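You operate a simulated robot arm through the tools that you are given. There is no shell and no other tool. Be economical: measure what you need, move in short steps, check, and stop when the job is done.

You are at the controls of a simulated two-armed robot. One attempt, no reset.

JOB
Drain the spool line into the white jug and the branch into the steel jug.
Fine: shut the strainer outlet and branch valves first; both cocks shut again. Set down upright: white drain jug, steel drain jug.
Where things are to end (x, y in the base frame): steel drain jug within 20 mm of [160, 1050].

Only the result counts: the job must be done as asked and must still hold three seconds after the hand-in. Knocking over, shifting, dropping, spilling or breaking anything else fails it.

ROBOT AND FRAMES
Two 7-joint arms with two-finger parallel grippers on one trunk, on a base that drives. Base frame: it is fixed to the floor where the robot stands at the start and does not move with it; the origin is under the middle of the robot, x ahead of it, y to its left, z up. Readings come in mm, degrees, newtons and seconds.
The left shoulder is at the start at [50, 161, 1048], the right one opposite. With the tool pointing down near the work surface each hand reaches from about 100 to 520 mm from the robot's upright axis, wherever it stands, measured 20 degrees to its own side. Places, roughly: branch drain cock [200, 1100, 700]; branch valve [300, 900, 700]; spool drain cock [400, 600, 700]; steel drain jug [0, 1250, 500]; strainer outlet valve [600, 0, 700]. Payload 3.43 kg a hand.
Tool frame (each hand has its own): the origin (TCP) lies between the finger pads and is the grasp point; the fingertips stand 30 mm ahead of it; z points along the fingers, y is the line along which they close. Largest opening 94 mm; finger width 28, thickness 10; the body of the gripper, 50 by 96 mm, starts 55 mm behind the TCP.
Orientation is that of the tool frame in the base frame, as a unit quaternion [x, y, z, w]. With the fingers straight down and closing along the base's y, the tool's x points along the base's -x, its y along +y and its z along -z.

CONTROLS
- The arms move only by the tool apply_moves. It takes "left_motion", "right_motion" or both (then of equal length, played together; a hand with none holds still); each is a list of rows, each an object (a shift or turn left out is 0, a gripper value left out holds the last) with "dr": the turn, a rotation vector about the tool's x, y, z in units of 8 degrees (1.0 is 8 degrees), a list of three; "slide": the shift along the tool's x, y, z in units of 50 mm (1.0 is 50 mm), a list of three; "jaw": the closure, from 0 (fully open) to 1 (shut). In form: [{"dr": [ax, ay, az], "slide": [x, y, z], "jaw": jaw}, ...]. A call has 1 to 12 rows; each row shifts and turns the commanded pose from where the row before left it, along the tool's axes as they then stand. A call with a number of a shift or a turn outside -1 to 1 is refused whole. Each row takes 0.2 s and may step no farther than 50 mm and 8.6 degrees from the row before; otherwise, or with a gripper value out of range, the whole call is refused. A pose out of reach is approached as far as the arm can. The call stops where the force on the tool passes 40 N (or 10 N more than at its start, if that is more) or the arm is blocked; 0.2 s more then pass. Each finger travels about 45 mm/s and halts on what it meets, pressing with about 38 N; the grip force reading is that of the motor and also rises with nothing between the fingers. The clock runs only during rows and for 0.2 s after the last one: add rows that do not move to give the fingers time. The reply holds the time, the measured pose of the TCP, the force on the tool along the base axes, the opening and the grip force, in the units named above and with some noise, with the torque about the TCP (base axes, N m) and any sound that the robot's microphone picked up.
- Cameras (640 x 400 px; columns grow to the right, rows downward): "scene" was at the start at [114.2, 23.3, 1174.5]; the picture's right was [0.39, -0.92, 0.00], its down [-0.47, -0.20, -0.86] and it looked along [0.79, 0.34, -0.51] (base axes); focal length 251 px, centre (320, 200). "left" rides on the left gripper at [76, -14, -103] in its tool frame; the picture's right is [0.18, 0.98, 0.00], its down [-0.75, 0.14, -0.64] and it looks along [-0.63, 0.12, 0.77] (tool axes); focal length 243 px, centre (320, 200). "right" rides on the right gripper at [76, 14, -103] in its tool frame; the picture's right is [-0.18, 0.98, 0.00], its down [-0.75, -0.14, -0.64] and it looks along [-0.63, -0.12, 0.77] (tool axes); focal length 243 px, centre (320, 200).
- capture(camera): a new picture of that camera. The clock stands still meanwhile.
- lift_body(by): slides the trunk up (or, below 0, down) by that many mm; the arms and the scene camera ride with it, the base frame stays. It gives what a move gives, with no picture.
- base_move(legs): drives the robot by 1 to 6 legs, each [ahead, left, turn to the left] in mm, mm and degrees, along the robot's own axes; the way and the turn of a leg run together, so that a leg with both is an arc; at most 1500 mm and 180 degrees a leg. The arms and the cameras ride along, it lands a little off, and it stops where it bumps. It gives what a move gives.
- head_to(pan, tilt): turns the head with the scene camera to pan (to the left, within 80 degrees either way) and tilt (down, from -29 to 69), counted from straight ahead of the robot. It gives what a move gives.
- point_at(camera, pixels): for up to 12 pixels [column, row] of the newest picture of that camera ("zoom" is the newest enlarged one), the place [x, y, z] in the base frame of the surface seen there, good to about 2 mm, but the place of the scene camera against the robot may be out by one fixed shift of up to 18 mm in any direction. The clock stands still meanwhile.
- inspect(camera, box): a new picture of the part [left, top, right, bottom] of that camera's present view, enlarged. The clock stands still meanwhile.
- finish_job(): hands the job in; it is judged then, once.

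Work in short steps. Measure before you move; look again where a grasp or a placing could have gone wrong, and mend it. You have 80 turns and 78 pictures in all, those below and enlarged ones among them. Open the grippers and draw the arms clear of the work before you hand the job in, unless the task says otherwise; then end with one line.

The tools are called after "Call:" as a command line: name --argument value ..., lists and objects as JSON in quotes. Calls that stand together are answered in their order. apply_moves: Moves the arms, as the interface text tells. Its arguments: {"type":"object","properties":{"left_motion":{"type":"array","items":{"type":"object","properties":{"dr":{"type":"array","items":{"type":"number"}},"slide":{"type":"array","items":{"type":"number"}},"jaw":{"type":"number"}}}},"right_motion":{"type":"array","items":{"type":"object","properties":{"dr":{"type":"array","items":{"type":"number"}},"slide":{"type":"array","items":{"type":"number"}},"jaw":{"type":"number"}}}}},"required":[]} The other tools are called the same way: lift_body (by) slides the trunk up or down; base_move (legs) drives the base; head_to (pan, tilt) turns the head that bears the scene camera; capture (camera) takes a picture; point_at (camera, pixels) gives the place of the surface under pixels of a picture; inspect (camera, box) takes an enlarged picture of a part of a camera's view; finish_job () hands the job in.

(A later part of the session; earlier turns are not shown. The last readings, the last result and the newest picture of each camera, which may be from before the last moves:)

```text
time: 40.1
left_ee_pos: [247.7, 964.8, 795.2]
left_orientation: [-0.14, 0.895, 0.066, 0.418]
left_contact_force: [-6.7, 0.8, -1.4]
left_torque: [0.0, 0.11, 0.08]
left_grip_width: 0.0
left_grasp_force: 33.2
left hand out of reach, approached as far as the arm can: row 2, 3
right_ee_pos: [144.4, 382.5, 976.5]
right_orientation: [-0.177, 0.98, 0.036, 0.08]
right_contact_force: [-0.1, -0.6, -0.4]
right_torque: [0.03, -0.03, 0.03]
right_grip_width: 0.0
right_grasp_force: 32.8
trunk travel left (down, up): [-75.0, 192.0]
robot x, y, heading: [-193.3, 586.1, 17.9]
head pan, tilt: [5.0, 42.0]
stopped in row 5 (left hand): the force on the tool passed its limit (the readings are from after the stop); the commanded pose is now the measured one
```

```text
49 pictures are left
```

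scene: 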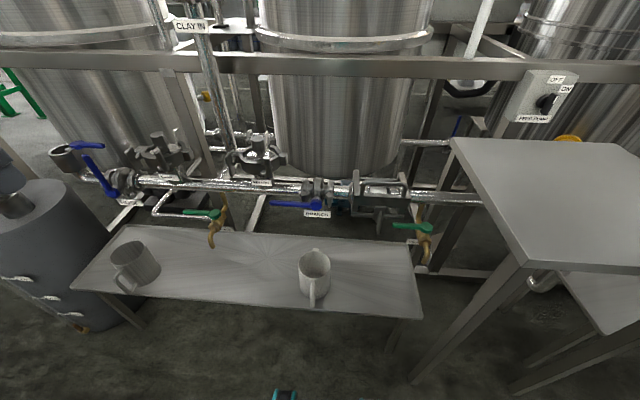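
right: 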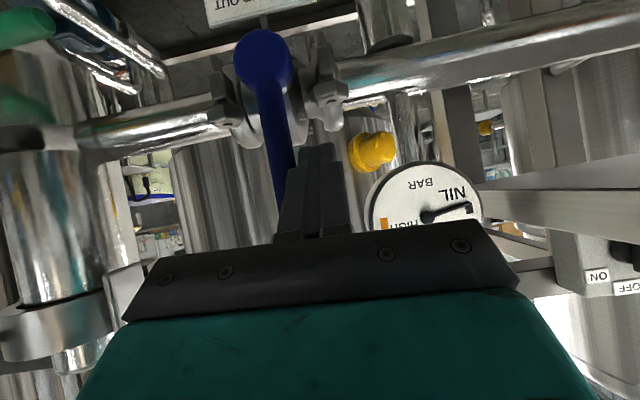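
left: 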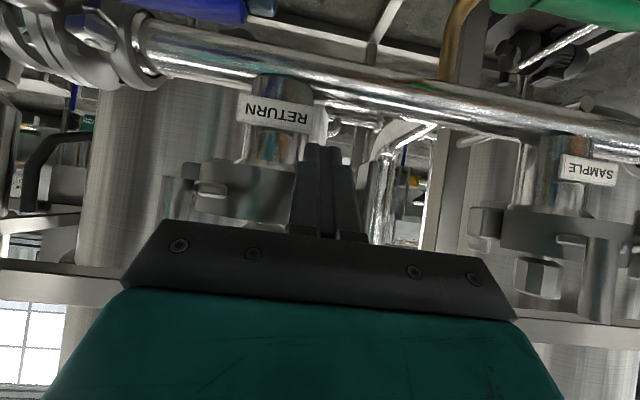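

The left arm hits a joint limit there and drifted off line, touching the pipework lightly. I retreat straight back and up, then shift the base so the lever lies at the robot's centreline, as worked before.

Call:
apply_moves --left_motion '[{"slide": [0.26, 0, -0.89]}, {"slide": [0.26, 0, -0.89]}, {"slide": [0.26, 0, -0.89]}]'

Call:
base_move --legs '[[0, 95, -0.5]]'

Call:
capture --camera "scene"

```text
time: 40.9
left_ee_pos: [126.3, 924.4, 850.5]
left_orientation: [-0.14, 0.894, 0.066, 0.42]
left_contact_force: [-0.1, -0.1, -0.1]
left_torque: [-0.01, 0.02, 0.01]
left_grip_width: 0.2
left_grasp_force: 33.2
right_ee_pos: [143.2, 383.1, 975.1]
right_orientation: [-0.177, 0.98, 0.036, 0.08]
right_contact_force: [-0.3, -0.3, 0.4]
right_torque: [0.01, 0.0, 0.02]
right_grip_width: 0.3
right_grasp_force: 33.0
trunk travel left (down, up): [-75.0, 192.0]
robot x, y, heading: [-191.5, 580.1, 17.7]
head pan, tilt: [5.0, 42.0]
```

```text
time: 42.0
left_ee_pos: [102.1, 1013.1, 850.1]
left_orientation: [-0.137, 0.895, 0.065, 0.42]
left_contact_force: [0.2, 0.2, -0.3]
left_torque: [0.0, 0.03, 0.01]
left_grip_width: 0.2
left_grasp_force: 33.1
right_ee_pos: [113.3, 469.7, 976.0]
right_orientation: [-0.173, 0.981, 0.035, 0.08]
right_contact_force: [0.6, -0.2, -0.1]
right_torque: [-0.01, 0.01, 0.03]
right_grip_width: 0.2
right_grasp_force: 32.7
trunk travel left (down, up): [-75.0, 192.0]
robot x, y, heading: [-217.8, 673.2, 17.4]
head pan, tilt: [5.0, 42.0]
```

```text
48 pictures are left
```

scene: 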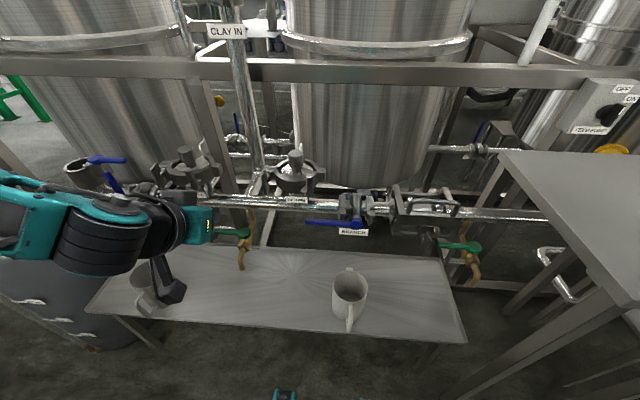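

All undisturbed. Now the left hand slides right ~190 mm to be in line with the lever.

Call:
apply_moves --left_motion '[{"slide": [0, -0.965, 0]}, {"slide": [0, -0.965, 0]}, {"slide": [0, -0.965, 0]}, {"slide": [0, -0.965, 0]}]'

```text
time: 43.0
left_ee_pos: [141.7, 906.8, 894.2]
left_orientation: [-0.136, 0.895, 0.064, 0.419]
left_contact_force: [-1.3, -0.2, -0.7]
left_torque: [0.0, -0.01, -0.02]
left_grip_width: 0.0
left_grasp_force: 33.2
left hand out of reach, approached as far as the arm can: row 2, 3, 4
right_ee_pos: [113.3, 469.5, 975.5]
right_orientation: [-0.173, 0.981, 0.036, 0.08]
right_contact_force: [-0.1, 0.1, -0.3]
right_torque: [0.01, 0.03, 0.01]
right_grip_width: 0.1
right_grasp_force: 33.1
trunk travel left (down, up): [-75.0, 192.0]
robot x, y, heading: [-219.5, 671.0, 17.2]
head pan, tilt: [5.0, 42.0]
```

The left arm's posture blocks here; I'll use the right arm whose path is proven. Left hand tucks back left; right hand goes forward-down.

Call:
apply_moves --left_motion '[{"dr": [0, 1, 0]}, {"dr": [0, 1, 0]}, {"dr": [0, 1, 0]}, {"dr": [0, 1, 0]}, {"dr": [0, 1, 0]}, {"dr": [0, 1, 0]}, {"slide": [0.4, 0.8, -0.4]}, {"slide": [0.4, 0.8, -0.4]}, {"slide": [0.4, 0.8, -0.4]}, {"slide": [0.3, 0.8, -0.3]}]' --right_motion '[{"slide": [-1, 0, 0]}, {"slide": [-1, 0, 0]}, {"slide": [-1, 0, 0]}, {"slide": [0, 0, 1]}, {"slide": [0, 0, 1]}, {"slide": [0, 0, 0.5]}, {}, {}, {}, {}]'

Call:
base_move --legs '[[0, 67, 0.5]]'

```text
time: 45.2
left_ee_pos: [22.6, 1037.6, 965.2]
left_orientation: [-0.15, 0.989, 0.003, 0.019]
left_contact_force: [-0.4, -0.1, 0.0]
left_torque: [0.01, 0.02, -0.02]
left_grip_width: 0.1
left_grasp_force: 32.9
right_ee_pos: [271.7, 530.2, 879.6]
right_orientation: [-0.172, 0.981, 0.035, 0.08]
right_contact_force: [-0.1, -0.6, -1.0]
right_torque: [0.01, 0.0, 0.0]
right_grip_width: 0.1
right_grasp_force: 33.1
trunk travel left (down, up): [-75.0, 192.0]
robot x, y, heading: [-215.1, 675.4, 17.3]
head pan, tilt: [5.0, 42.0]
```

```text
time: 46.2
left_ee_pos: [-0.0, 1104.4, 966.9]
left_orientation: [-0.155, 0.988, 0.003, 0.02]
left_contact_force: [0.2, 0.0, -0.4]
left_torque: [0.01, 0.03, 0.02]
left_grip_width: 0.0
left_grasp_force: 32.7
right_ee_pos: [253.4, 598.0, 879.4]
right_orientation: [-0.176, 0.98, 0.035, 0.079]
right_contact_force: [0.1, 0.4, 0.1]
right_torque: [-0.05, 0.04, 0.01]
right_grip_width: 0.0
right_grasp_force: 32.7
trunk travel left (down, up): [-75.0, 192.0]
robot x, y, heading: [-236.2, 735.8, 18.0]
head pan, tilt: [5.0, 42.0]
```

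Now pitch the right hand forward as before.

Call:
apply_moves --right_motion '[{"slide": [0.3, 0, 0.5]}, {"dr": [0, -1, 0]}, {"dr": [0, -1, 0]}, {"dr": [0, -1, 0]}, {"dr": [0, -1, 0]}, {"dr": [0, -1, 0]}, {"dr": [0, -0.2, 0]}]'

```text
time: 47.8
left_ee_pos: [-0.4, 1102.3, 966.4]
left_orientation: [-0.155, 0.988, 0.003, 0.02]
left_contact_force: [-0.3, -0.4, 0.7]
left_torque: [-0.01, 0.0, -0.01]
left_grip_width: 0.0
left_grasp_force: 32.7
right_ee_pos: [243.9, 594.8, 852.5]
right_orientation: [-0.153, 0.887, 0.097, 0.424]
right_contact_force: [0.3, 0.4, 0.2]
right_torque: [0.01, -0.03, 0.01]
right_grip_width: 0.0
right_grasp_force: 32.8
trunk travel left (down, up): [-75.0, 192.0]
robot x, y, heading: [-238.5, 740.4, 17.8]
head pan, tilt: [5.0, 42.0]
```

Now slide left to line up with the lever (s).

Call:
apply_moves --right_motion '[{"slide": [0, 0.975, 0]}, {"slide": [0, 0.975, 0]}, {"slide": [0, 0.975, 0]}, {"slide": [0, 0.975, 0]}, {"slide": [0, 0.975, 0]}]'

```text
time: 49.0
left_ee_pos: [0.8, 1103.7, 967.6]
left_orientation: [-0.155, 0.988, 0.003, 0.02]
left_contact_force: [-0.7, -0.3, 1.0]
left_torque: [-0.02, 0.0, -0.04]
left_grip_width: 0.0
left_grasp_force: 33.2
right_ee_pos: [160.1, 823.1, 861.3]
right_orientation: [-0.152, 0.888, 0.095, 0.423]
right_contact_force: [0.0, -0.7, -0.9]
right_torque: [0.01, 0.0, 0.02]
right_grip_width: 0.0
right_grasp_force: 32.9
trunk travel left (down, up): [-75.0, 192.0]
robot x, y, heading: [-239.9, 737.3, 17.8]
head pan, tilt: [5.0, 42.0]
```

In line. Now down in front of the lever.

Call:
apply_moves --right_motion '[{"slide": [0.6, 0, 0.576]}, {"slide": [0.6, 0, 0.576]}, {"slide": [0.6, 0, 0.576]}, {"slide": [0.6, 0, 0.576]}, {"slide": [0.6, 0, 0.576]}]'

Call:
capture --camera "right"

```text
time: 50.2
left_ee_pos: [0.5, 1103.8, 967.3]
left_orientation: [-0.155, 0.988, 0.004, 0.02]
left_contact_force: [-0.6, -0.1, -0.2]
left_torque: [0.02, 0.0, 0.02]
left_grip_width: 0.0
left_grasp_force: 33.1
right_ee_pos: [171.9, 838.3, 654.6]
right_orientation: [-0.152, 0.888, 0.096, 0.422]
right_contact_force: [-0.1, -0.3, 0.9]
right_torque: [-0.02, 0.01, -0.06]
right_grip_width: 0.1
right_grasp_force: 32.9
trunk travel left (down, up): [-75.0, 192.0]
robot x, y, heading: [-237.4, 736.3, 17.7]
head pan, tilt: [5.0, 42.0]
```

```text
47 pictures are left
```

right: 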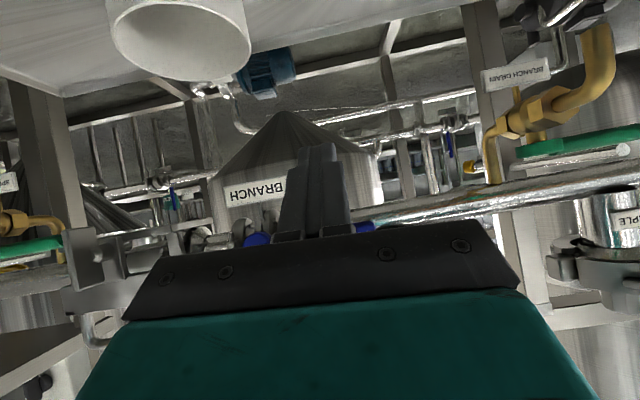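

Aligned as before (BRANCH hub at (258,240)). Forward under the lever and raise.

Call:
apply_moves --right_motion '[{"slide": [-0.468, 0, 0.583]}, {"slide": [-0.468, 0, 0.583]}, {"slide": [-0.468, 0, 0.583]}, {"slide": [-0.234, 0, -0.188]}, {"slide": [-0.156, 0, -0.125]}, {"slide": [-0.156, 0, -0.125]}, {"slide": [-0.156, 0, -0.125]}]'

Call:
capture --camera "right"

```text
time: 51.8
left_ee_pos: [1.0, 1102.9, 965.9]
left_orientation: [-0.155, 0.988, 0.003, 0.02]
left_contact_force: [0.6, 0.6, 1.1]
left_torque: [0.02, 0.03, 0.01]
left_grip_width: 0.0
left_grasp_force: 33.1
right_ee_pos: [275.1, 875.3, 700.0]
right_orientation: [-0.154, 0.889, 0.096, 0.421]
right_contact_force: [-5.8, -1.5, -3.9]
right_torque: [0.08, 0.01, 0.02]
right_grip_width: 0.0
right_grasp_force: 33.2
trunk travel left (down, up): [-75.0, 192.0]
robot x, y, heading: [-236.4, 735.6, 17.7]
head pan, tilt: [5.0, 42.0]
```

```text
46 pictures are left
```

right: 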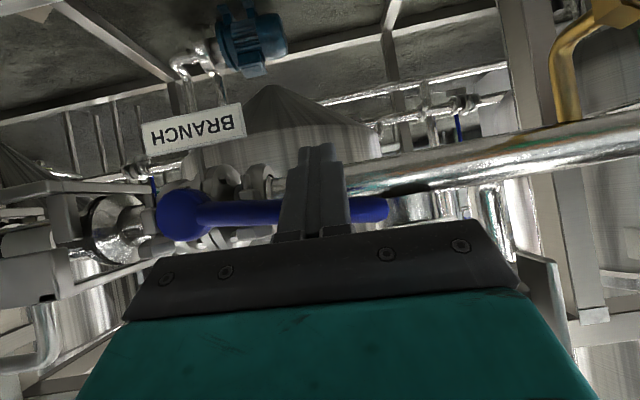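

The lever is carried. I run the arc to vertical and press into the stop with small steps.

Call:
apply_moves --right_motion '[{"slide": [-0.421, -0.066, -0.339]}, {"slide": [-0.359, -0.194, -0.288]}, {"slide": [-0.292, -0.314, -0.235]}, {"slide": [-0.207, -0.386, -0.167]}, {"slide": [-0.125, -0.44, -0.1]}, {"slide": [0, -0.1, 0]}, {"slide": [0, -0.1, 0]}, {"slide": [0, -0.1, 0]}, {"slide": [0, -0.1, 0]}, {"slide": [0, -0.1, 0]}]'

Call:
capture --camera "right"

```text
time: 53.4
left_ee_pos: [-0.4, 1102.8, 966.8]
left_orientation: [-0.155, 0.988, 0.003, 0.02]
left_contact_force: [-0.4, 0.1, -0.4]
left_torque: [0.01, -0.02, 0.04]
left_grip_width: 0.0
left_grasp_force: 32.8
right_ee_pos: [296.3, 806.3, 785.9]
right_orientation: [-0.163, 0.888, 0.106, 0.416]
right_contact_force: [-4.0, 2.8, 0.4]
right_torque: [0.0, -0.01, -0.01]
right_grip_width: 0.0
right_grasp_force: 33.2
trunk travel left (down, up): [-75.0, 192.0]
robot x, y, heading: [-241.6, 735.7, 17.8]
head pan, tilt: [5.0, 42.0]
stopped in row 7 (right hand): the force on the tool passed its limit (the readings are from after the stop); the commanded pose is now the measured one
```

```text
45 pictures are left
```

right: 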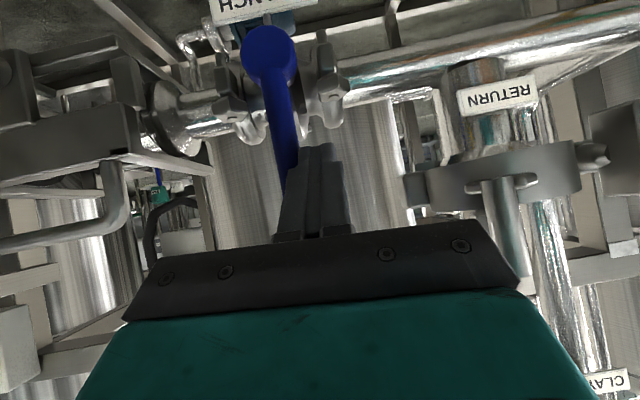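

At the stop. I withdraw straight back and up.

Call:
apply_moves --right_motion '[{"slide": [0.6, 0.08, -0.77]}, {"slide": [0.6, 0, -0.77]}, {"slide": [0.6, 0, -0.77]}, {"slide": [-0.6, 0, -0.5]}, {"slide": [-0.6, 0, -0.5]}, {"slide": [-0.6, 0, -0.5]}]'

Call:
inspect --camera "scene" --box '[240, 150, 500, 340]'

```text
time: 54.8
left_ee_pos: [-0.8, 1103.4, 966.9]
left_orientation: [-0.156, 0.988, 0.004, 0.019]
left_contact_force: [0.2, -0.1, 0.6]
left_torque: [0.02, 0.01, -0.03]
left_grip_width: 0.0
left_grasp_force: 32.7
right_ee_pos: [168.4, 756.1, 904.4]
right_orientation: [-0.162, 0.889, 0.105, 0.415]
right_contact_force: [-0.1, 0.4, -0.6]
right_torque: [0.0, 0.0, -0.02]
right_grip_width: 0.2
right_grasp_force: 33.5
right hand out of reach, approached as far as the arm can: row 5, 6
trunk travel left (down, up): [-75.0, 192.0]
robot x, y, heading: [-238.8, 738.4, 18.1]
head pan, tilt: [5.0, 42.0]
```

```text
2.11 times, centred on (370, 245) of scene
```

zoom: 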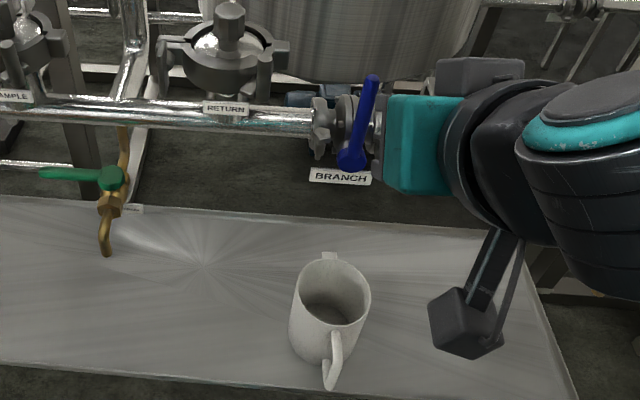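

Both valves are shut. I turn the right hand back to point down, open it, and look at the white jug.

Call:
apply_moves --right_motion '[{"dr": [0, 1, 0], "jaw": 0}, {"dr": [0, 1, 0]}, {"dr": [0, 1, 0]}, {"dr": [0, 1, 0]}, {"dr": [0, 1, 0]}, {"dr": [0, 1, 0]}, {"dr": [0, 0.3, 0]}]'

Call:
capture --camera "right"

```text
time: 56.4
left_ee_pos: [0.8, 1104.2, 966.3]
left_orientation: [-0.155, 0.988, 0.003, 0.02]
left_contact_force: [-0.7, -0.9, 0.0]
left_torque: [-0.03, 0.01, -0.02]
left_grip_width: 0.0
left_grasp_force: 33.5
right_ee_pos: [170.9, 755.5, 905.2]
right_orientation: [-0.192, 0.981, 0.025, -0.003]
right_contact_force: [-0.7, -0.2, 0.9]
right_torque: [-0.01, -0.02, 0.01]
right_grip_width: 94.0
right_grasp_force: 0.0
trunk travel left (down, up): [-75.0, 192.0]
robot x, y, heading: [-241.1, 737.7, 17.8]
head pan, tilt: [5.0, 42.0]
```

```text
43 pictures are left
```

right: 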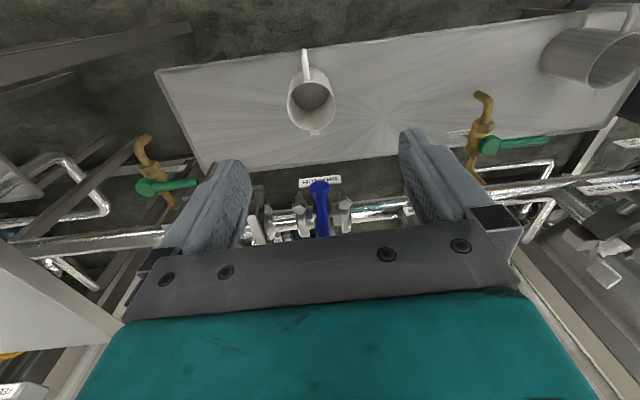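

I zoom on the white jug and both cocks from the hand camera.

Call:
inspect --camera "right" --box '[265, 35, 361, 145]'

Call:
point_at --camera "right" --pixels '[[290, 92], [334, 97], [313, 131], [306, 52], [306, 68], [307, 88], [143, 138], [148, 187], [195, 184], [486, 96], [490, 146], [550, 141]]'

```text
3.64 times, centred on (313, 90) of right
```

zoom: 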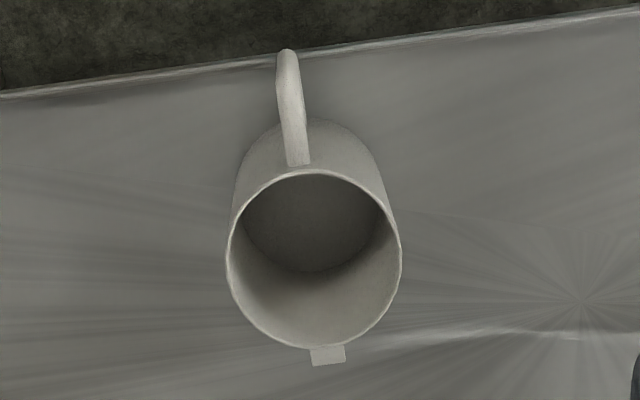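

```text
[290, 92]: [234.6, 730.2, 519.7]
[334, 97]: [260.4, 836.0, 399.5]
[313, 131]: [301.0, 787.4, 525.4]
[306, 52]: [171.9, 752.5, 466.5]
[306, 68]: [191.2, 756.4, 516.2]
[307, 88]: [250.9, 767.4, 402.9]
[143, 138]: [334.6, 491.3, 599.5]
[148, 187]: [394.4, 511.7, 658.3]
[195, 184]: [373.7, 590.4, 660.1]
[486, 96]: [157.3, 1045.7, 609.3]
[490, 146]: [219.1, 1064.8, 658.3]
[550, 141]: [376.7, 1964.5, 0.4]
```

I measure the rim precisely in the zoom picture.

Call:
point_at --camera "zoom" --pixels '[[228, 264], [401, 264], [318, 173], [318, 346], [290, 60], [295, 162], [318, 265], [288, 110], [380, 300], [250, 320]]'

```text
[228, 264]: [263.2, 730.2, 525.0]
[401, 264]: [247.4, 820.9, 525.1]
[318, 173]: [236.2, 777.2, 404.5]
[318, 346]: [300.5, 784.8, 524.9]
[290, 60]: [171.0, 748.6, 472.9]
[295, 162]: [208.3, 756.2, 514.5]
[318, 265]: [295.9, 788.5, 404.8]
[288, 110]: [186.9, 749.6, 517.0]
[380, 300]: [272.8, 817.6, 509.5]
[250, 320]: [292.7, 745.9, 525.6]
```

The jug: rim centre ≈[255,776], R 46, rim z 525; its handle points to the robot with crest ≈[187,750,517] — a good grasp with the present yaw. Spool spout is at [335,492,600]. I drive 188 mm right so both are in reach of the right hand.

Call:
base_move --legs '[[0, -188, 0]]'

Call:
capture --camera "right"

```text
time: 58.0
left_ee_pos: [58.1, 924.2, 965.7]
left_orientation: [-0.156, 0.988, 0.004, 0.019]
left_contact_force: [0.5, -0.4, -0.2]
left_torque: [0.01, -0.05, -0.01]
left_grip_width: 0.0
left_grasp_force: 32.6
right_ee_pos: [229.1, 576.9, 904.3]
right_orientation: [-0.191, 0.981, 0.026, -0.002]
right_contact_force: [-0.2, -0.9, -0.3]
right_torque: [0.02, 0.02, -0.01]
right_grip_width: 93.7
right_grasp_force: 0.1
trunk travel left (down, up): [-75.0, 192.0]
robot x, y, heading: [-181.8, 557.5, 18.0]
head pan, tilt: [5.0, 42.0]
```

```text
41 pictures are left
```

right: 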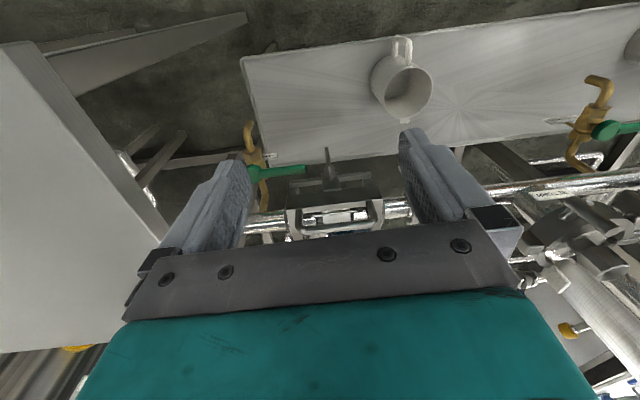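

I level the hand and move above the handle, down to z≈600, then verify.

Call:
apply_moves --right_motion '[{"dr": [0.36, 0, 0], "slide": [-0.135, 0.88, 0]}, {"slide": [-0.135, 0.88, 0]}, {"slide": [-0.135, 0.88, 0]}, {"slide": [-0.135, 0.88, 0]}, {"slide": [0, 0, 1]}, {"slide": [0, 0, 1]}, {"slide": [0, 0, 1]}, {"slide": [0, 0, 1]}, {"slide": [0, 0, 1]}, {"slide": [0, 0, 1]}]'

Call:
capture --camera "right"

```text
time: 60.1
left_ee_pos: [57.5, 923.0, 966.2]
left_orientation: [-0.156, 0.988, 0.003, 0.019]
left_contact_force: [-0.7, -0.7, -0.7]
left_torque: [-0.01, 0.0, 0.01]
left_grip_width: 0.1
left_grasp_force: 33.0
right_ee_pos: [190.1, 750.9, 605.5]
right_orientation: [-0.192, 0.981, 0.001, 0.004]
right_contact_force: [-0.6, -1.5, -0.3]
right_torque: [-0.01, -0.01, -0.01]
right_grip_width: 93.9
right_grasp_force: 0.0
trunk travel left (down, up): [-75.0, 192.0]
robot x, y, heading: [-178.9, 558.2, 18.0]
head pan, tilt: [5.0, 42.0]
```

```text
40 pictures are left
```

right: 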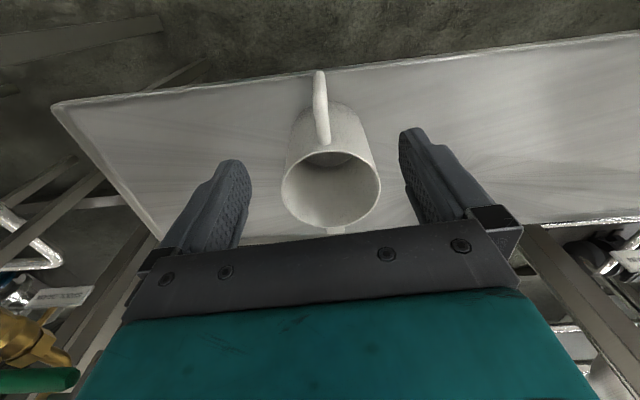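

I check the handle position at this range.

Call:
point_at --camera "right" --pixels '[[318, 76], [320, 95], [322, 120], [324, 140], [283, 187], [379, 187], [333, 225]]'

```text
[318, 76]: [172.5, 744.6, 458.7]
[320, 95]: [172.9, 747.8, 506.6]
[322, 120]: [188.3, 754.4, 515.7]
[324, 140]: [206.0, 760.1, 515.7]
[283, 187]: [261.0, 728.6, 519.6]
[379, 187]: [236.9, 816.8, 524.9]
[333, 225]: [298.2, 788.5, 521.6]
```

The handle crest at [188,754] is within 4 mm of the hand axis. I descend and close.

Call:
apply_moves --right_motion '[{"slide": [0, 0.07, 0.7]}, {"slide": [0, 0, 0.7]}, {"slide": [0, 0, 0.5]}, {"slide": [0, 0, 0.3]}, {"jaw": 1}, {"jaw": 1}, {"jaw": 1}, {"jaw": 1}, {"jaw": 1}, {"jaw": 1}]'

Call:
capture --camera "right"

```text
time: 62.4
left_ee_pos: [56.4, 924.6, 966.4]
left_orientation: [-0.155, 0.988, 0.003, 0.02]
left_contact_force: [0.3, 0.7, -0.6]
left_torque: [0.03, 0.01, -0.01]
left_grip_width: 0.0
left_grasp_force: 33.1
right_ee_pos: [189.5, 754.5, 497.3]
right_orientation: [-0.191, 0.982, 0.001, 0.002]
right_contact_force: [-0.4, 0.5, 0.0]
right_torque: [-0.01, 0.06, 0.02]
right_grip_width: 15.6
right_grasp_force: 38.3
trunk travel left (down, up): [-75.0, 192.0]
robot x, y, heading: [-179.8, 557.4, 18.0]
head pan, tilt: [5.0, 42.0]
```

```text
39 pictures are left
```

right: 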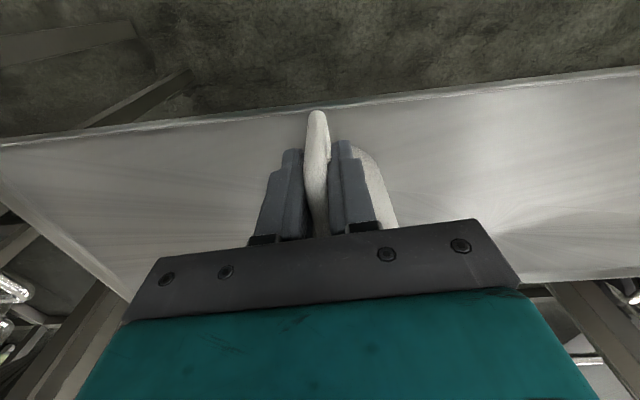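

Handle held (15.6 mm). Lift 30 mm and look at the tilt and force first.

Call:
apply_moves --right_motion '[{"slide": [0, 0, -0.2]}, {"slide": [0, 0, -0.2]}, {"slide": [0, 0, -0.2]}, {}]'

Call:
capture --camera "scene"

```text
time: 63.4
left_ee_pos: [56.2, 925.2, 966.4]
left_orientation: [-0.156, 0.988, 0.003, 0.019]
left_contact_force: [-0.2, 0.1, 0.4]
left_torque: [0.0, 0.01, -0.02]
left_grip_width: 0.0
left_grasp_force: 33.2
right_ee_pos: [187.9, 754.6, 527.0]
right_orientation: [-0.191, 0.982, 0.0, 0.003]
right_contact_force: [0.3, 0.4, -1.8]
right_torque: [-0.03, 0.09, 0.01]
right_grip_width: 15.8
right_grasp_force: 37.7
trunk travel left (down, up): [-75.0, 192.0]
robot x, y, heading: [-180.0, 558.6, 17.9]
head pan, tilt: [5.0, 42.0]
```

```text
38 pictures are left
```

scene: 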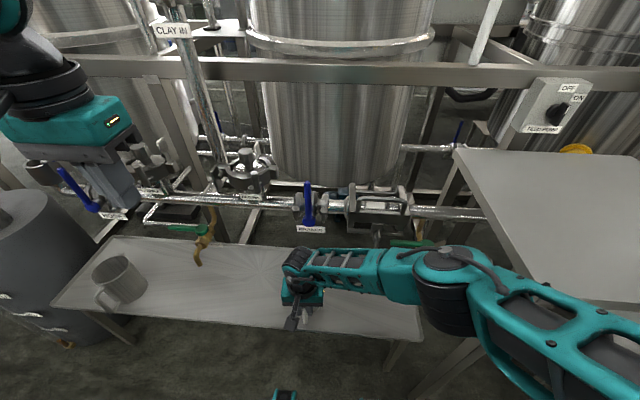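

Jug is lifted (1.8 N). Before moving right I check the elbow against the table.

Call:
point_at --camera "scene" --pixels '[[450, 260], [430, 250], [475, 300], [540, 330], [370, 260], [500, 300], [455, 152], [560, 300]]'

```text
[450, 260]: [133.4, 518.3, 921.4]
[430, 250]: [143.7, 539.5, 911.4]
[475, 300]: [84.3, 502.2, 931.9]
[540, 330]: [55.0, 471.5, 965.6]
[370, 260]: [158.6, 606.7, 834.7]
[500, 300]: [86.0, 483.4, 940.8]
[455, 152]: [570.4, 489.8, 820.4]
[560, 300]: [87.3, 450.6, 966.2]
```

The elbow sits at z≈920 in front of the table; I move in two halves and check the clearance.

Call:
apply_moves --right_motion '[{"slide": [0.07, -0.63, 0]}, {"slide": [0.07, -0.63, 0]}, {"slide": [0.07, -0.63, 0]}, {"slide": [0.07, -0.63, 0]}, {"slide": [0.07, -0.63, 0]}]'

Call:
capture --camera "scene"

```text
time: 64.5
left_ee_pos: [57.1, 924.6, 967.6]
left_orientation: [-0.155, 0.988, 0.003, 0.02]
left_contact_force: [0.8, 0.1, 0.9]
left_torque: [0.0, -0.02, -0.01]
left_grip_width: 0.0
left_grasp_force: 33.6
right_ee_pos: [230.0, 601.1, 526.5]
right_orientation: [-0.191, 0.982, 0.0, 0.003]
right_contact_force: [0.1, -0.2, -2.1]
right_torque: [-0.06, 0.08, 0.0]
right_grip_width: 15.7
right_grasp_force: 37.9
trunk travel left (down, up): [-75.0, 192.0]
robot x, y, heading: [-185.8, 555.1, 18.2]
head pan, tilt: [5.0, 42.0]
```

```text
37 pictures are left
```

scene: 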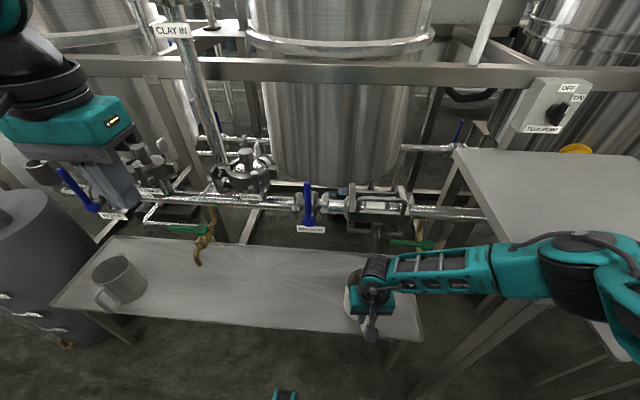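

The elbow is nearing the table's corner; I measure it.

Call:
point_at --camera "scene" --pixels '[[585, 255], [540, 250], [560, 305], [600, 320], [530, 295], [470, 270], [435, 270]]'

```text
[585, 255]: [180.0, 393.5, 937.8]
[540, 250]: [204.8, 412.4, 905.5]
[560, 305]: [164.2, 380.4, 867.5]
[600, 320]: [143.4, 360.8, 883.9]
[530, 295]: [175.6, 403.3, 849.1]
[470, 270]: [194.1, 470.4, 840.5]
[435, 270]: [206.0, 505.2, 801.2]
```

The elbow's underside (~z 830–850) would sweep over the table edge. I raise the trunk 130 mm and lower the hand again, which lifts the elbow.

Call:
lift_body --by 130

Call:
apply_moves --right_motion '[{"slide": [0, 0, 0.6]}, {"slide": [0, 0, 0.6]}, {"slide": [0, 0, 0.6]}, {"slide": [0, 0, 0.6]}]'

Call:
capture --camera "scene"

```text
time: 66.1
left_ee_pos: [57.4, 925.0, 1096.2]
left_orientation: [-0.155, 0.988, 0.003, 0.02]
left_contact_force: [-0.3, -0.1, -0.6]
left_torque: [0.01, 0.0, 0.0]
left_grip_width: 0.0
left_grasp_force: 33.0
right_ee_pos: [231.4, 602.1, 656.7]
right_orientation: [-0.191, 0.982, 0.001, 0.002]
right_contact_force: [-1.6, -1.6, -7.5]
right_torque: [-0.21, 0.64, -0.12]
right_grip_width: 15.7
right_grasp_force: 37.8
trunk travel left (down, up): [-205.0, 62.0]
robot x, y, heading: [-182.1, 556.4, 17.9]
head pan, tilt: [5.0, 42.0]
```

```text
time: 67.1
left_ee_pos: [56.9, 924.9, 1096.6]
left_orientation: [-0.155, 0.988, 0.004, 0.02]
left_contact_force: [0.3, 0.3, -0.7]
left_torque: [-0.05, 0.0, -0.02]
left_grip_width: 0.0
left_grasp_force: 33.0
right_ee_pos: [232.6, 602.6, 537.2]
right_orientation: [-0.192, 0.981, 0.001, 0.003]
right_contact_force: [0.9, -0.8, -1.0]
right_torque: [-0.04, 0.08, -0.01]
right_grip_width: 15.9
right_grasp_force: 37.7
trunk travel left (down, up): [-205.0, 62.0]
robot x, y, heading: [-179.9, 560.5, 18.0]
head pan, tilt: [5.0, 42.0]
```

```text
36 pictures are left
```

scene: 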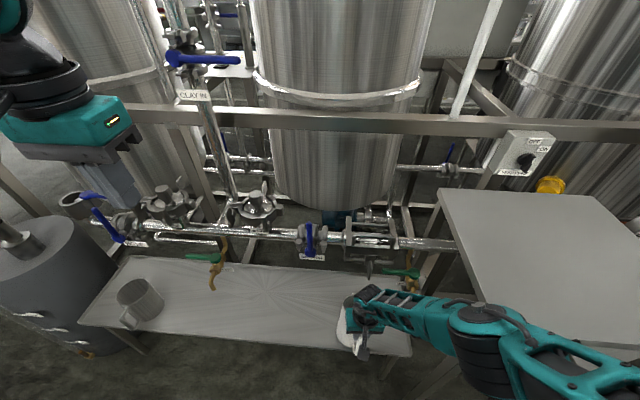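

The jug is still held. I measure the elbow again and look at the jug from the hand camera.

Call:
point_at --camera "scene" --pixels '[[485, 312], [460, 350], [500, 375], [445, 330], [425, 318], [520, 340], [475, 308]]'

Call:
capture --camera "right"

```text
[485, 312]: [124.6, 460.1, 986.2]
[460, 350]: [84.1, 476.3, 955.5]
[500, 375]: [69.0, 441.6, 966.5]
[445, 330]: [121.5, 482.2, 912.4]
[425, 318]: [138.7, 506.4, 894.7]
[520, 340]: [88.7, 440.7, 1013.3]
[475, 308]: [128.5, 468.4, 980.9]
```

```text
35 pictures are left
```

right: 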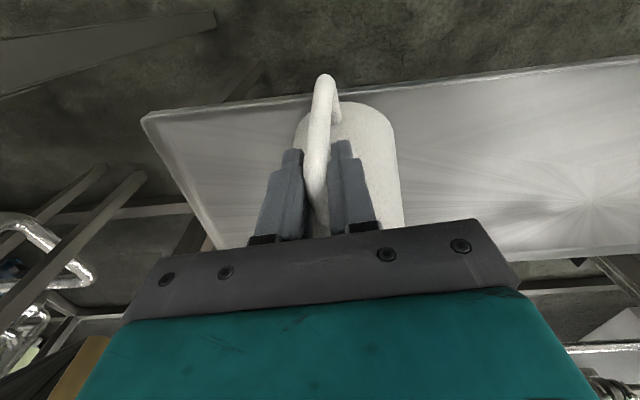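

The jug looks rotated a bit in the grip (it brushed something while rising). I zoom the scene to judge the tilt.

Call:
inspect --camera "scene" --box '[310, 220, 450, 370]'

Call:
point_at --camera "right" --pixels '[[324, 80], [320, 110], [318, 150], [345, 110], [370, 120], [395, 200]]'

```text
2.67 times, centred on (380, 295) of scene
```

zoom: 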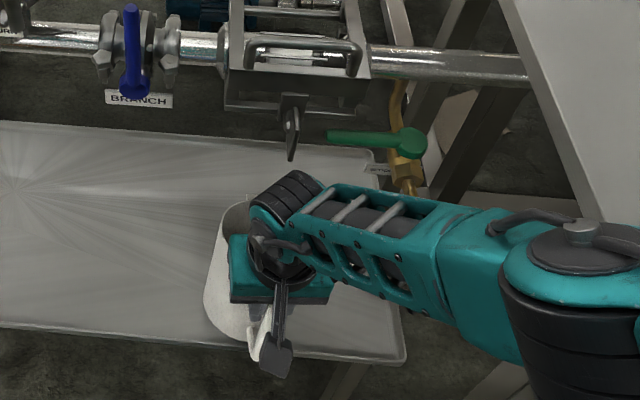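

```text
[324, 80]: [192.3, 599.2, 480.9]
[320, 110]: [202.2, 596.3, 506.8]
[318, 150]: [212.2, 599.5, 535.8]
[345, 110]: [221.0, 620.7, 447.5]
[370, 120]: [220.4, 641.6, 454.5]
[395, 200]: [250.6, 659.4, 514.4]
```

The jug leans top-away by ~20° in the grip. I raise 30 mm and pitch the hand forward ~16° to bring the jug upright, then check.

Call:
apply_moves --right_motion '[{"slide": [0, 0, -0.3]}, {"slide": [0, 0, -0.3]}, {"dr": [0, -1, 0]}, {"dr": [0, -1, 0]}]'

Call:
capture --camera "right"

Call:
inspect --camera "scene" --box '[310, 250, 410, 370]'

```text
time: 68.1
left_ee_pos: [57.1, 924.8, 1096.2]
left_orientation: [-0.156, 0.988, 0.003, 0.021]
left_contact_force: [-0.1, 0.0, 0.0]
left_torque: [-0.02, -0.04, 0.03]
left_grip_width: 0.0
left_grasp_force: 33.0
right_ee_pos: [232.1, 602.8, 567.2]
right_orientation: [-0.189, 0.972, 0.028, 0.139]
right_contact_force: [0.2, -0.4, -0.9]
right_torque: [-0.07, 0.08, 0.02]
right_grip_width: 16.0
right_grasp_force: 38.3
trunk travel left (down, up): [-205.0, 62.0]
robot x, y, heading: [-179.4, 559.1, 18.1]
head pan, tilt: [5.0, 42.0]
```

```text
33 pictures are left
```

right: 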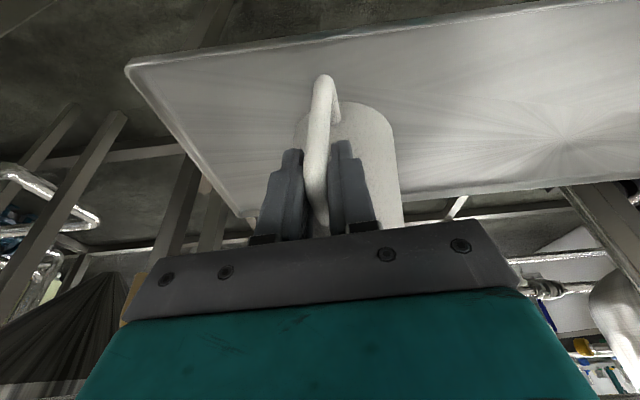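

```text
3.33 times, centred on (360, 310) of scene
```

zoom: 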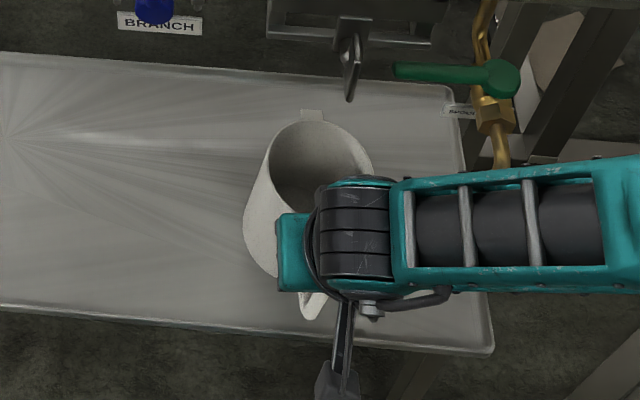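

I measure rim heights to compute the residual tilt.

Call:
point_at --camera "zoom" --pixels '[[312, 124], [340, 128], [368, 158], [268, 178], [258, 205], [290, 137], [360, 143], [250, 250]]'

Call:
point_at --camera "right" --pixels '[[323, 80], [320, 110], [318, 150], [345, 110], [370, 120], [395, 200], [385, 150]]'

```text
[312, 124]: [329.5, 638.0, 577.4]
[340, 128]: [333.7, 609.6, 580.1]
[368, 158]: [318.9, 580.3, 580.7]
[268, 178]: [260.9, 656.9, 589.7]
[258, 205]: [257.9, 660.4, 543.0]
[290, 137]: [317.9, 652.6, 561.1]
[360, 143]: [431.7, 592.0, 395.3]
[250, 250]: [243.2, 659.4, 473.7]
```

```text
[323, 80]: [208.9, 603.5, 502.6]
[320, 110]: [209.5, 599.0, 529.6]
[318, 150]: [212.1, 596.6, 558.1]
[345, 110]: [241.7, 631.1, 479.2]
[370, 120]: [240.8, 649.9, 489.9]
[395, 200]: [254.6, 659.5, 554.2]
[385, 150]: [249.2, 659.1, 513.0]
```

Rim still slopes ~11° forward-down, so I pitch another 11°, then check.

Call:
apply_moves --right_motion '[{"dr": [0, -0.7, 0]}, {"dr": [0, -0.7, 0]}]'

Call:
inspect --camera "scene" --box '[310, 250, 410, 370]'

```text
time: 68.7
left_ee_pos: [56.9, 924.3, 1096.4]
left_orientation: [-0.156, 0.988, 0.003, 0.02]
left_contact_force: [-0.4, 0.1, -0.8]
left_torque: [-0.03, 0.01, 0.03]
left_grip_width: 0.1
left_grasp_force: 32.9
right_ee_pos: [232.6, 602.7, 566.2]
right_orientation: [-0.186, 0.953, 0.046, 0.234]
right_contact_force: [0.7, -0.7, -2.2]
right_torque: [-0.06, 0.11, 0.0]
right_grip_width: 15.9
right_grasp_force: 38.3
trunk travel left (down, up): [-205.0, 62.0]
robot x, y, heading: [-181.5, 558.4, 17.8]
head pan, tilt: [5.0, 42.0]
```

```text
3.33 times, centred on (360, 310) of scene
```

zoom: 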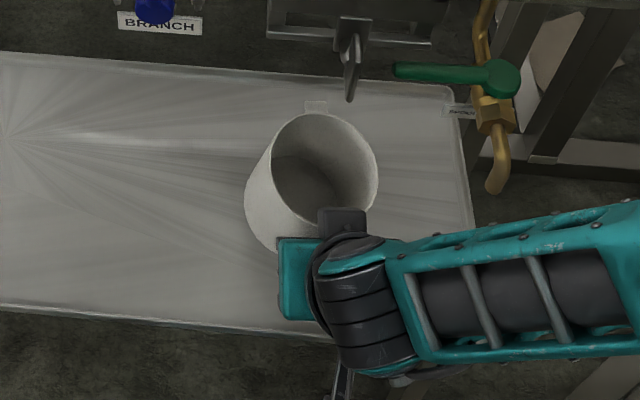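

Call:
point_at --camera "zoom" --pixels '[[318, 116], [345, 121], [374, 155], [272, 163], [275, 200], [376, 190], [495, 188], [300, 222], [450, 88], [490, 345]]'

```text
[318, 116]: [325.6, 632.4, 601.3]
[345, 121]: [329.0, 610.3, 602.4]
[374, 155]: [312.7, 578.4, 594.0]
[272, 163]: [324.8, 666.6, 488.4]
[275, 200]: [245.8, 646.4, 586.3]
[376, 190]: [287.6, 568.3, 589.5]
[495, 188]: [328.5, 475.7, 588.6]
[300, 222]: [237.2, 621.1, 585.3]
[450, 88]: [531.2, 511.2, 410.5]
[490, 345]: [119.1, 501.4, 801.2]
```

The rim now slopes 11° the other way (far 602, near 586), so the earlier pose was nearly right; I go back 10° and re-measure.

Call:
apply_moves --right_motion '[{"dr": [0, 0.65, 0]}, {"dr": [0, 0.65, 0]}, {}]'

Call:
inspect --camera "scene" --box '[310, 250, 410, 370]'

Call:
point_at --camera "zoom" --pixels '[[312, 122], [340, 127], [368, 155], [370, 165], [270, 180], [272, 170], [263, 200], [285, 140], [300, 116], [320, 116]]'

```text
time: 69.5
left_ee_pos: [58.2, 925.5, 1096.0]
left_orientation: [-0.155, 0.988, 0.004, 0.02]
left_contact_force: [-0.7, 0.0, -0.5]
left_torque: [0.0, 0.0, -0.01]
left_grip_width: 0.1
left_grasp_force: 32.8
right_ee_pos: [231.5, 601.9, 567.4]
right_orientation: [-0.189, 0.97, 0.03, 0.146]
right_contact_force: [-0.2, -0.4, -1.7]
right_torque: [-0.01, 0.05, 0.01]
right_grip_width: 15.5
right_grasp_force: 38.2
trunk travel left (down, up): [-205.0, 62.0]
robot x, y, heading: [-182.2, 558.2, 18.1]
head pan, tilt: [5.0, 42.0]
```

```text
3.33 times, centred on (360, 310) of scene
```

zoom: 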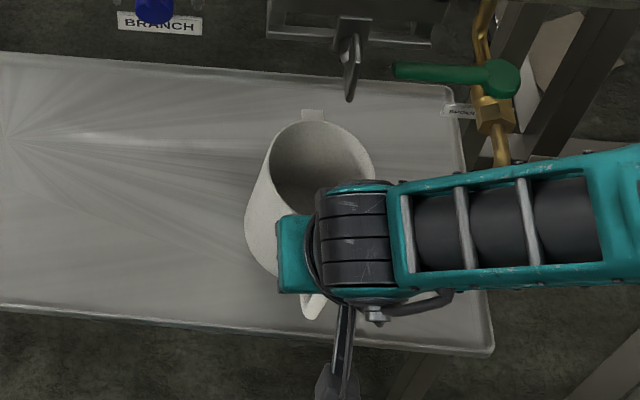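

```text
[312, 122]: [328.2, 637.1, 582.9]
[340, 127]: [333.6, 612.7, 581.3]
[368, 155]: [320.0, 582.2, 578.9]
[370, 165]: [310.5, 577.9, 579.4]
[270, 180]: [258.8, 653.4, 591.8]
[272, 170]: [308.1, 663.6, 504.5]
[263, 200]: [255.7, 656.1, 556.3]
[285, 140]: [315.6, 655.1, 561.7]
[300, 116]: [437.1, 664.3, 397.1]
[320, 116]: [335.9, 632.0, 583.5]
```

Jug upright within a few degrees. I lower 50 mm (rim must pass under the 589 mm spout), then carry it 134 mm right.

Call:
apply_moves --right_motion '[{"slide": [0.145, 0, 0.478]}, {"slide": [0.145, 0, 0.478]}, {"slide": [0.044, -0.534, -0.013]}, {"slide": [0.044, -0.534, -0.013]}, {"slide": [0.044, -0.534, -0.013]}, {"slide": [0.044, -0.534, -0.013]}, {"slide": [0.044, -0.534, -0.013]}]'

Call:
capture --camera "scene"

```text
time: 71.1
left_ee_pos: [53.3, 933.1, 1095.5]
left_orientation: [-0.157, 0.987, -0.001, 0.021]
left_contact_force: [-0.1, 0.7, 0.8]
left_torque: [0.02, 0.02, 0.0]
left_grip_width: 0.2
left_grasp_force: 33.6
right_ee_pos: [259.7, 496.2, 519.5]
right_orientation: [-0.199, 0.969, 0.038, 0.143]
right_contact_force: [-0.5, -0.2, -0.6]
right_torque: [-0.04, 0.09, 0.01]
right_grip_width: 15.7
right_grasp_force: 38.0
trunk travel left (down, up): [-205.0, 62.0]
robot x, y, heading: [-182.4, 561.1, 18.5]
head pan, tilt: [5.0, 42.0]
```

```text
29 pictures are left
```

scene: 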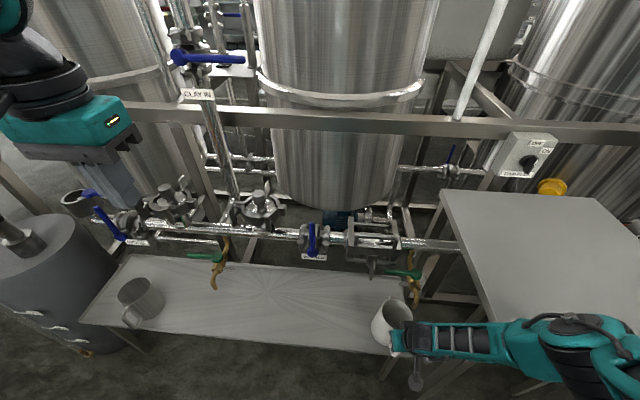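

The base yawed 0.4° and the hand fell ~25 mm short – the elbow may be touching the table. I measure.

Call:
point_at --camera "scene" --pixels '[[520, 330], [540, 360], [560, 325], [510, 350], [545, 385], [525, 372], [505, 305], [480, 330]]'

Call:
inspect --camera "scene" --box '[360, 240, 640, 400]'

```text
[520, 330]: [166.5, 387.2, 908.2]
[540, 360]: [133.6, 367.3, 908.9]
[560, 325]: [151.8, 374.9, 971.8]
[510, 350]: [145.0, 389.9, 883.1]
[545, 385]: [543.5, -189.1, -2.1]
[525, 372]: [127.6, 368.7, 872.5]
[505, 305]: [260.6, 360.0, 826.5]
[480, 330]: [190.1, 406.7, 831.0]
```

```text
2.29 times, centred on (500, 320) of scene
```

zoom: 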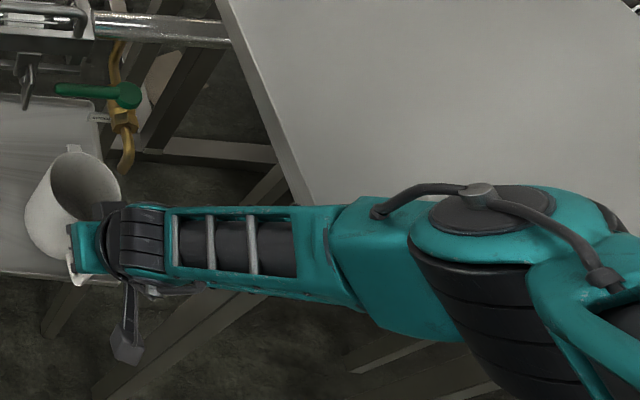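

The forearm is resting at the table's corner. I back away: base 100 mm left, hand up 50, trunk down 50, so the arm will be stretched more and the elbow stays clear of the table.

Call:
base_move --legs '[[0, 105, -0.5]]'

Call:
apply_moves --right_motion '[{"slide": [-0.145, 0, -0.478]}, {"slide": [-0.145, 0, -0.478]}]'

Call:
lift_body --by -50

Call:
capture --camera "scene"

```text
time: 72.3
left_ee_pos: [30.2, 1019.2, 1096.4]
left_orientation: [-0.151, 0.988, 0.003, 0.02]
left_contact_force: [-0.5, 0.8, -0.7]
left_torque: [0.01, -0.01, 0.04]
left_grip_width: 0.2
left_grasp_force: 33.4
right_ee_pos: [240.2, 566.7, 518.5]
right_orientation: [-0.185, 0.971, 0.028, 0.146]
right_contact_force: [-0.1, 0.1, -2.3]
right_torque: [-0.04, 0.09, -0.01]
right_grip_width: 15.6
right_grasp_force: 37.9
trunk travel left (down, up): [-205.0, 62.0]
robot x, y, heading: [-214.0, 653.9, 17.3]
head pan, tilt: [5.0, 42.0]
```

```text
time: 72.9
left_ee_pos: [29.8, 1018.7, 1095.8]
left_orientation: [-0.151, 0.988, 0.004, 0.02]
left_contact_force: [0.9, 0.3, 0.4]
left_torque: [0.03, -0.02, -0.03]
left_grip_width: 0.0
left_grasp_force: 33.0
right_ee_pos: [241.1, 567.2, 569.3]
right_orientation: [-0.185, 0.972, 0.029, 0.145]
right_contact_force: [-0.5, -0.8, -2.1]
right_torque: [-0.02, 0.08, 0.01]
right_grip_width: 15.6
right_grasp_force: 38.0
trunk travel left (down, up): [-205.0, 62.0]
robot x, y, heading: [-211.4, 655.6, 17.5]
head pan, tilt: [5.0, 42.0]
```

```text
time: 73.8
left_ee_pos: [30.3, 1019.5, 1046.4]
left_orientation: [-0.151, 0.988, 0.004, 0.02]
left_contact_force: [-0.5, 0.4, 0.4]
left_torque: [-0.03, 0.0, -0.02]
left_grip_width: 0.1
left_grasp_force: 32.9
right_ee_pos: [240.5, 566.9, 518.4]
right_orientation: [-0.185, 0.972, 0.028, 0.146]
right_contact_force: [-0.7, 0.4, -2.4]
right_torque: [-0.03, 0.09, -0.02]
right_grip_width: 15.7
right_grasp_force: 38.2
trunk travel left (down, up): [-155.0, 112.0]
robot x, y, heading: [-214.2, 651.8, 17.5]
head pan, tilt: [5.0, 42.0]
```

```text
27 pictures are left
```

scene: 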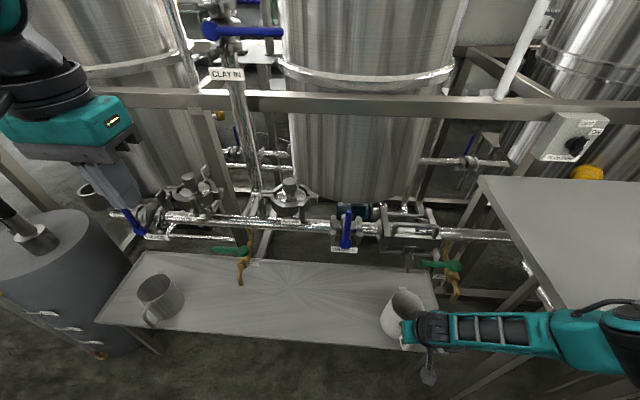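

The elbow still flops right; better to set the jug down here (well on the bench) and bring it under the spout with the left arm, whose elbow goes the other way. I lower gently.

Call:
apply_moves --right_motion '[{"slide": [0.058, 0, 0.191]}, {"slide": [0.029, 0, 0.096]}, {"slide": [0.029, 0, 0.096]}, {"slide": [0.017, 0, 0.058]}, {}]'

Call:
inspect --camera "scene" --box '[350, 230, 490, 370]'

```text
time: 75.0
left_ee_pos: [27.6, 1020.4, 1046.2]
left_orientation: [-0.152, 0.988, 0.003, 0.02]
left_contact_force: [0.4, -0.3, 0.8]
left_torque: [-0.01, 0.0, 0.0]
left_grip_width: 0.0
left_grasp_force: 32.8
right_ee_pos: [239.2, 567.6, 496.8]
right_orientation: [-0.186, 0.971, 0.029, 0.147]
right_contact_force: [-5.9, 2.6, 24.4]
right_torque: [0.06, -0.35, 0.03]
right_grip_width: 15.8
right_grasp_force: 38.6
trunk travel left (down, up): [-155.0, 112.0]
robot x, y, heading: [-209.5, 653.3, 17.9]
head pan, tilt: [5.0, 42.0]
```

```text
2.86 times, centred on (420, 300) of scene
```

zoom: 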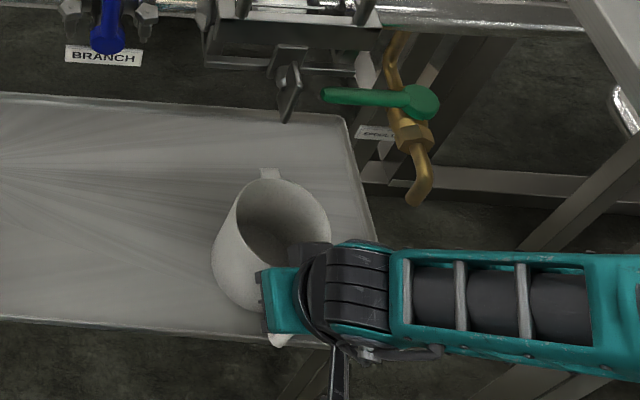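

It stands on the bench (24 N). I open, then withdraw along the finger axis and clear.

Call:
apply_moves --right_motion '[{"jaw": 0.4}, {"jaw": 0.4}, {"jaw": 0}, {"jaw": 0}, {"slide": [0, 0, -0.5]}, {"slide": [0, 0, -0.8]}, {"slide": [0, 0, -1]}, {"slide": [0, 0, -1]}, {"slide": [0, 0, -1]}]'

Call:
capture --camera "right"

```text
time: 77.0
left_ee_pos: [29.1, 1020.0, 1045.9]
left_orientation: [-0.151, 0.988, 0.003, 0.02]
left_contact_force: [-0.3, 0.4, -0.4]
left_torque: [0.01, 0.0, -0.01]
left_grip_width: 0.0
left_grasp_force: 33.1
right_ee_pos: [182.2, 541.5, 700.5]
right_orientation: [-0.185, 0.971, 0.028, 0.147]
right_contact_force: [-0.3, 0.7, -0.5]
right_torque: [0.01, -0.02, 0.02]
right_grip_width: 93.9
right_grasp_force: 0.1
trunk travel left (down, up): [-155.0, 112.0]
robot x, y, heading: [-212.4, 651.3, 17.5]
head pan, tilt: [5.0, 42.0]
```

```text
25 pictures are left
```

right: 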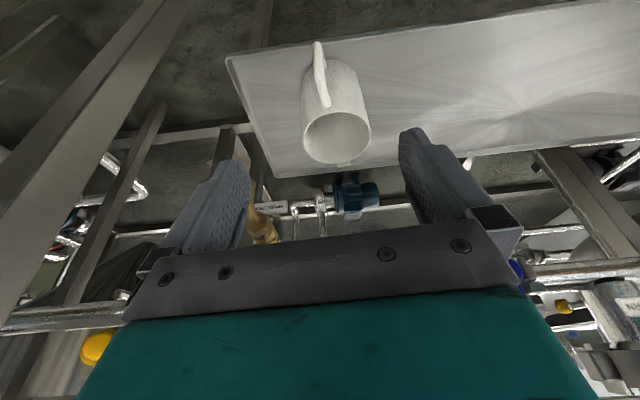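

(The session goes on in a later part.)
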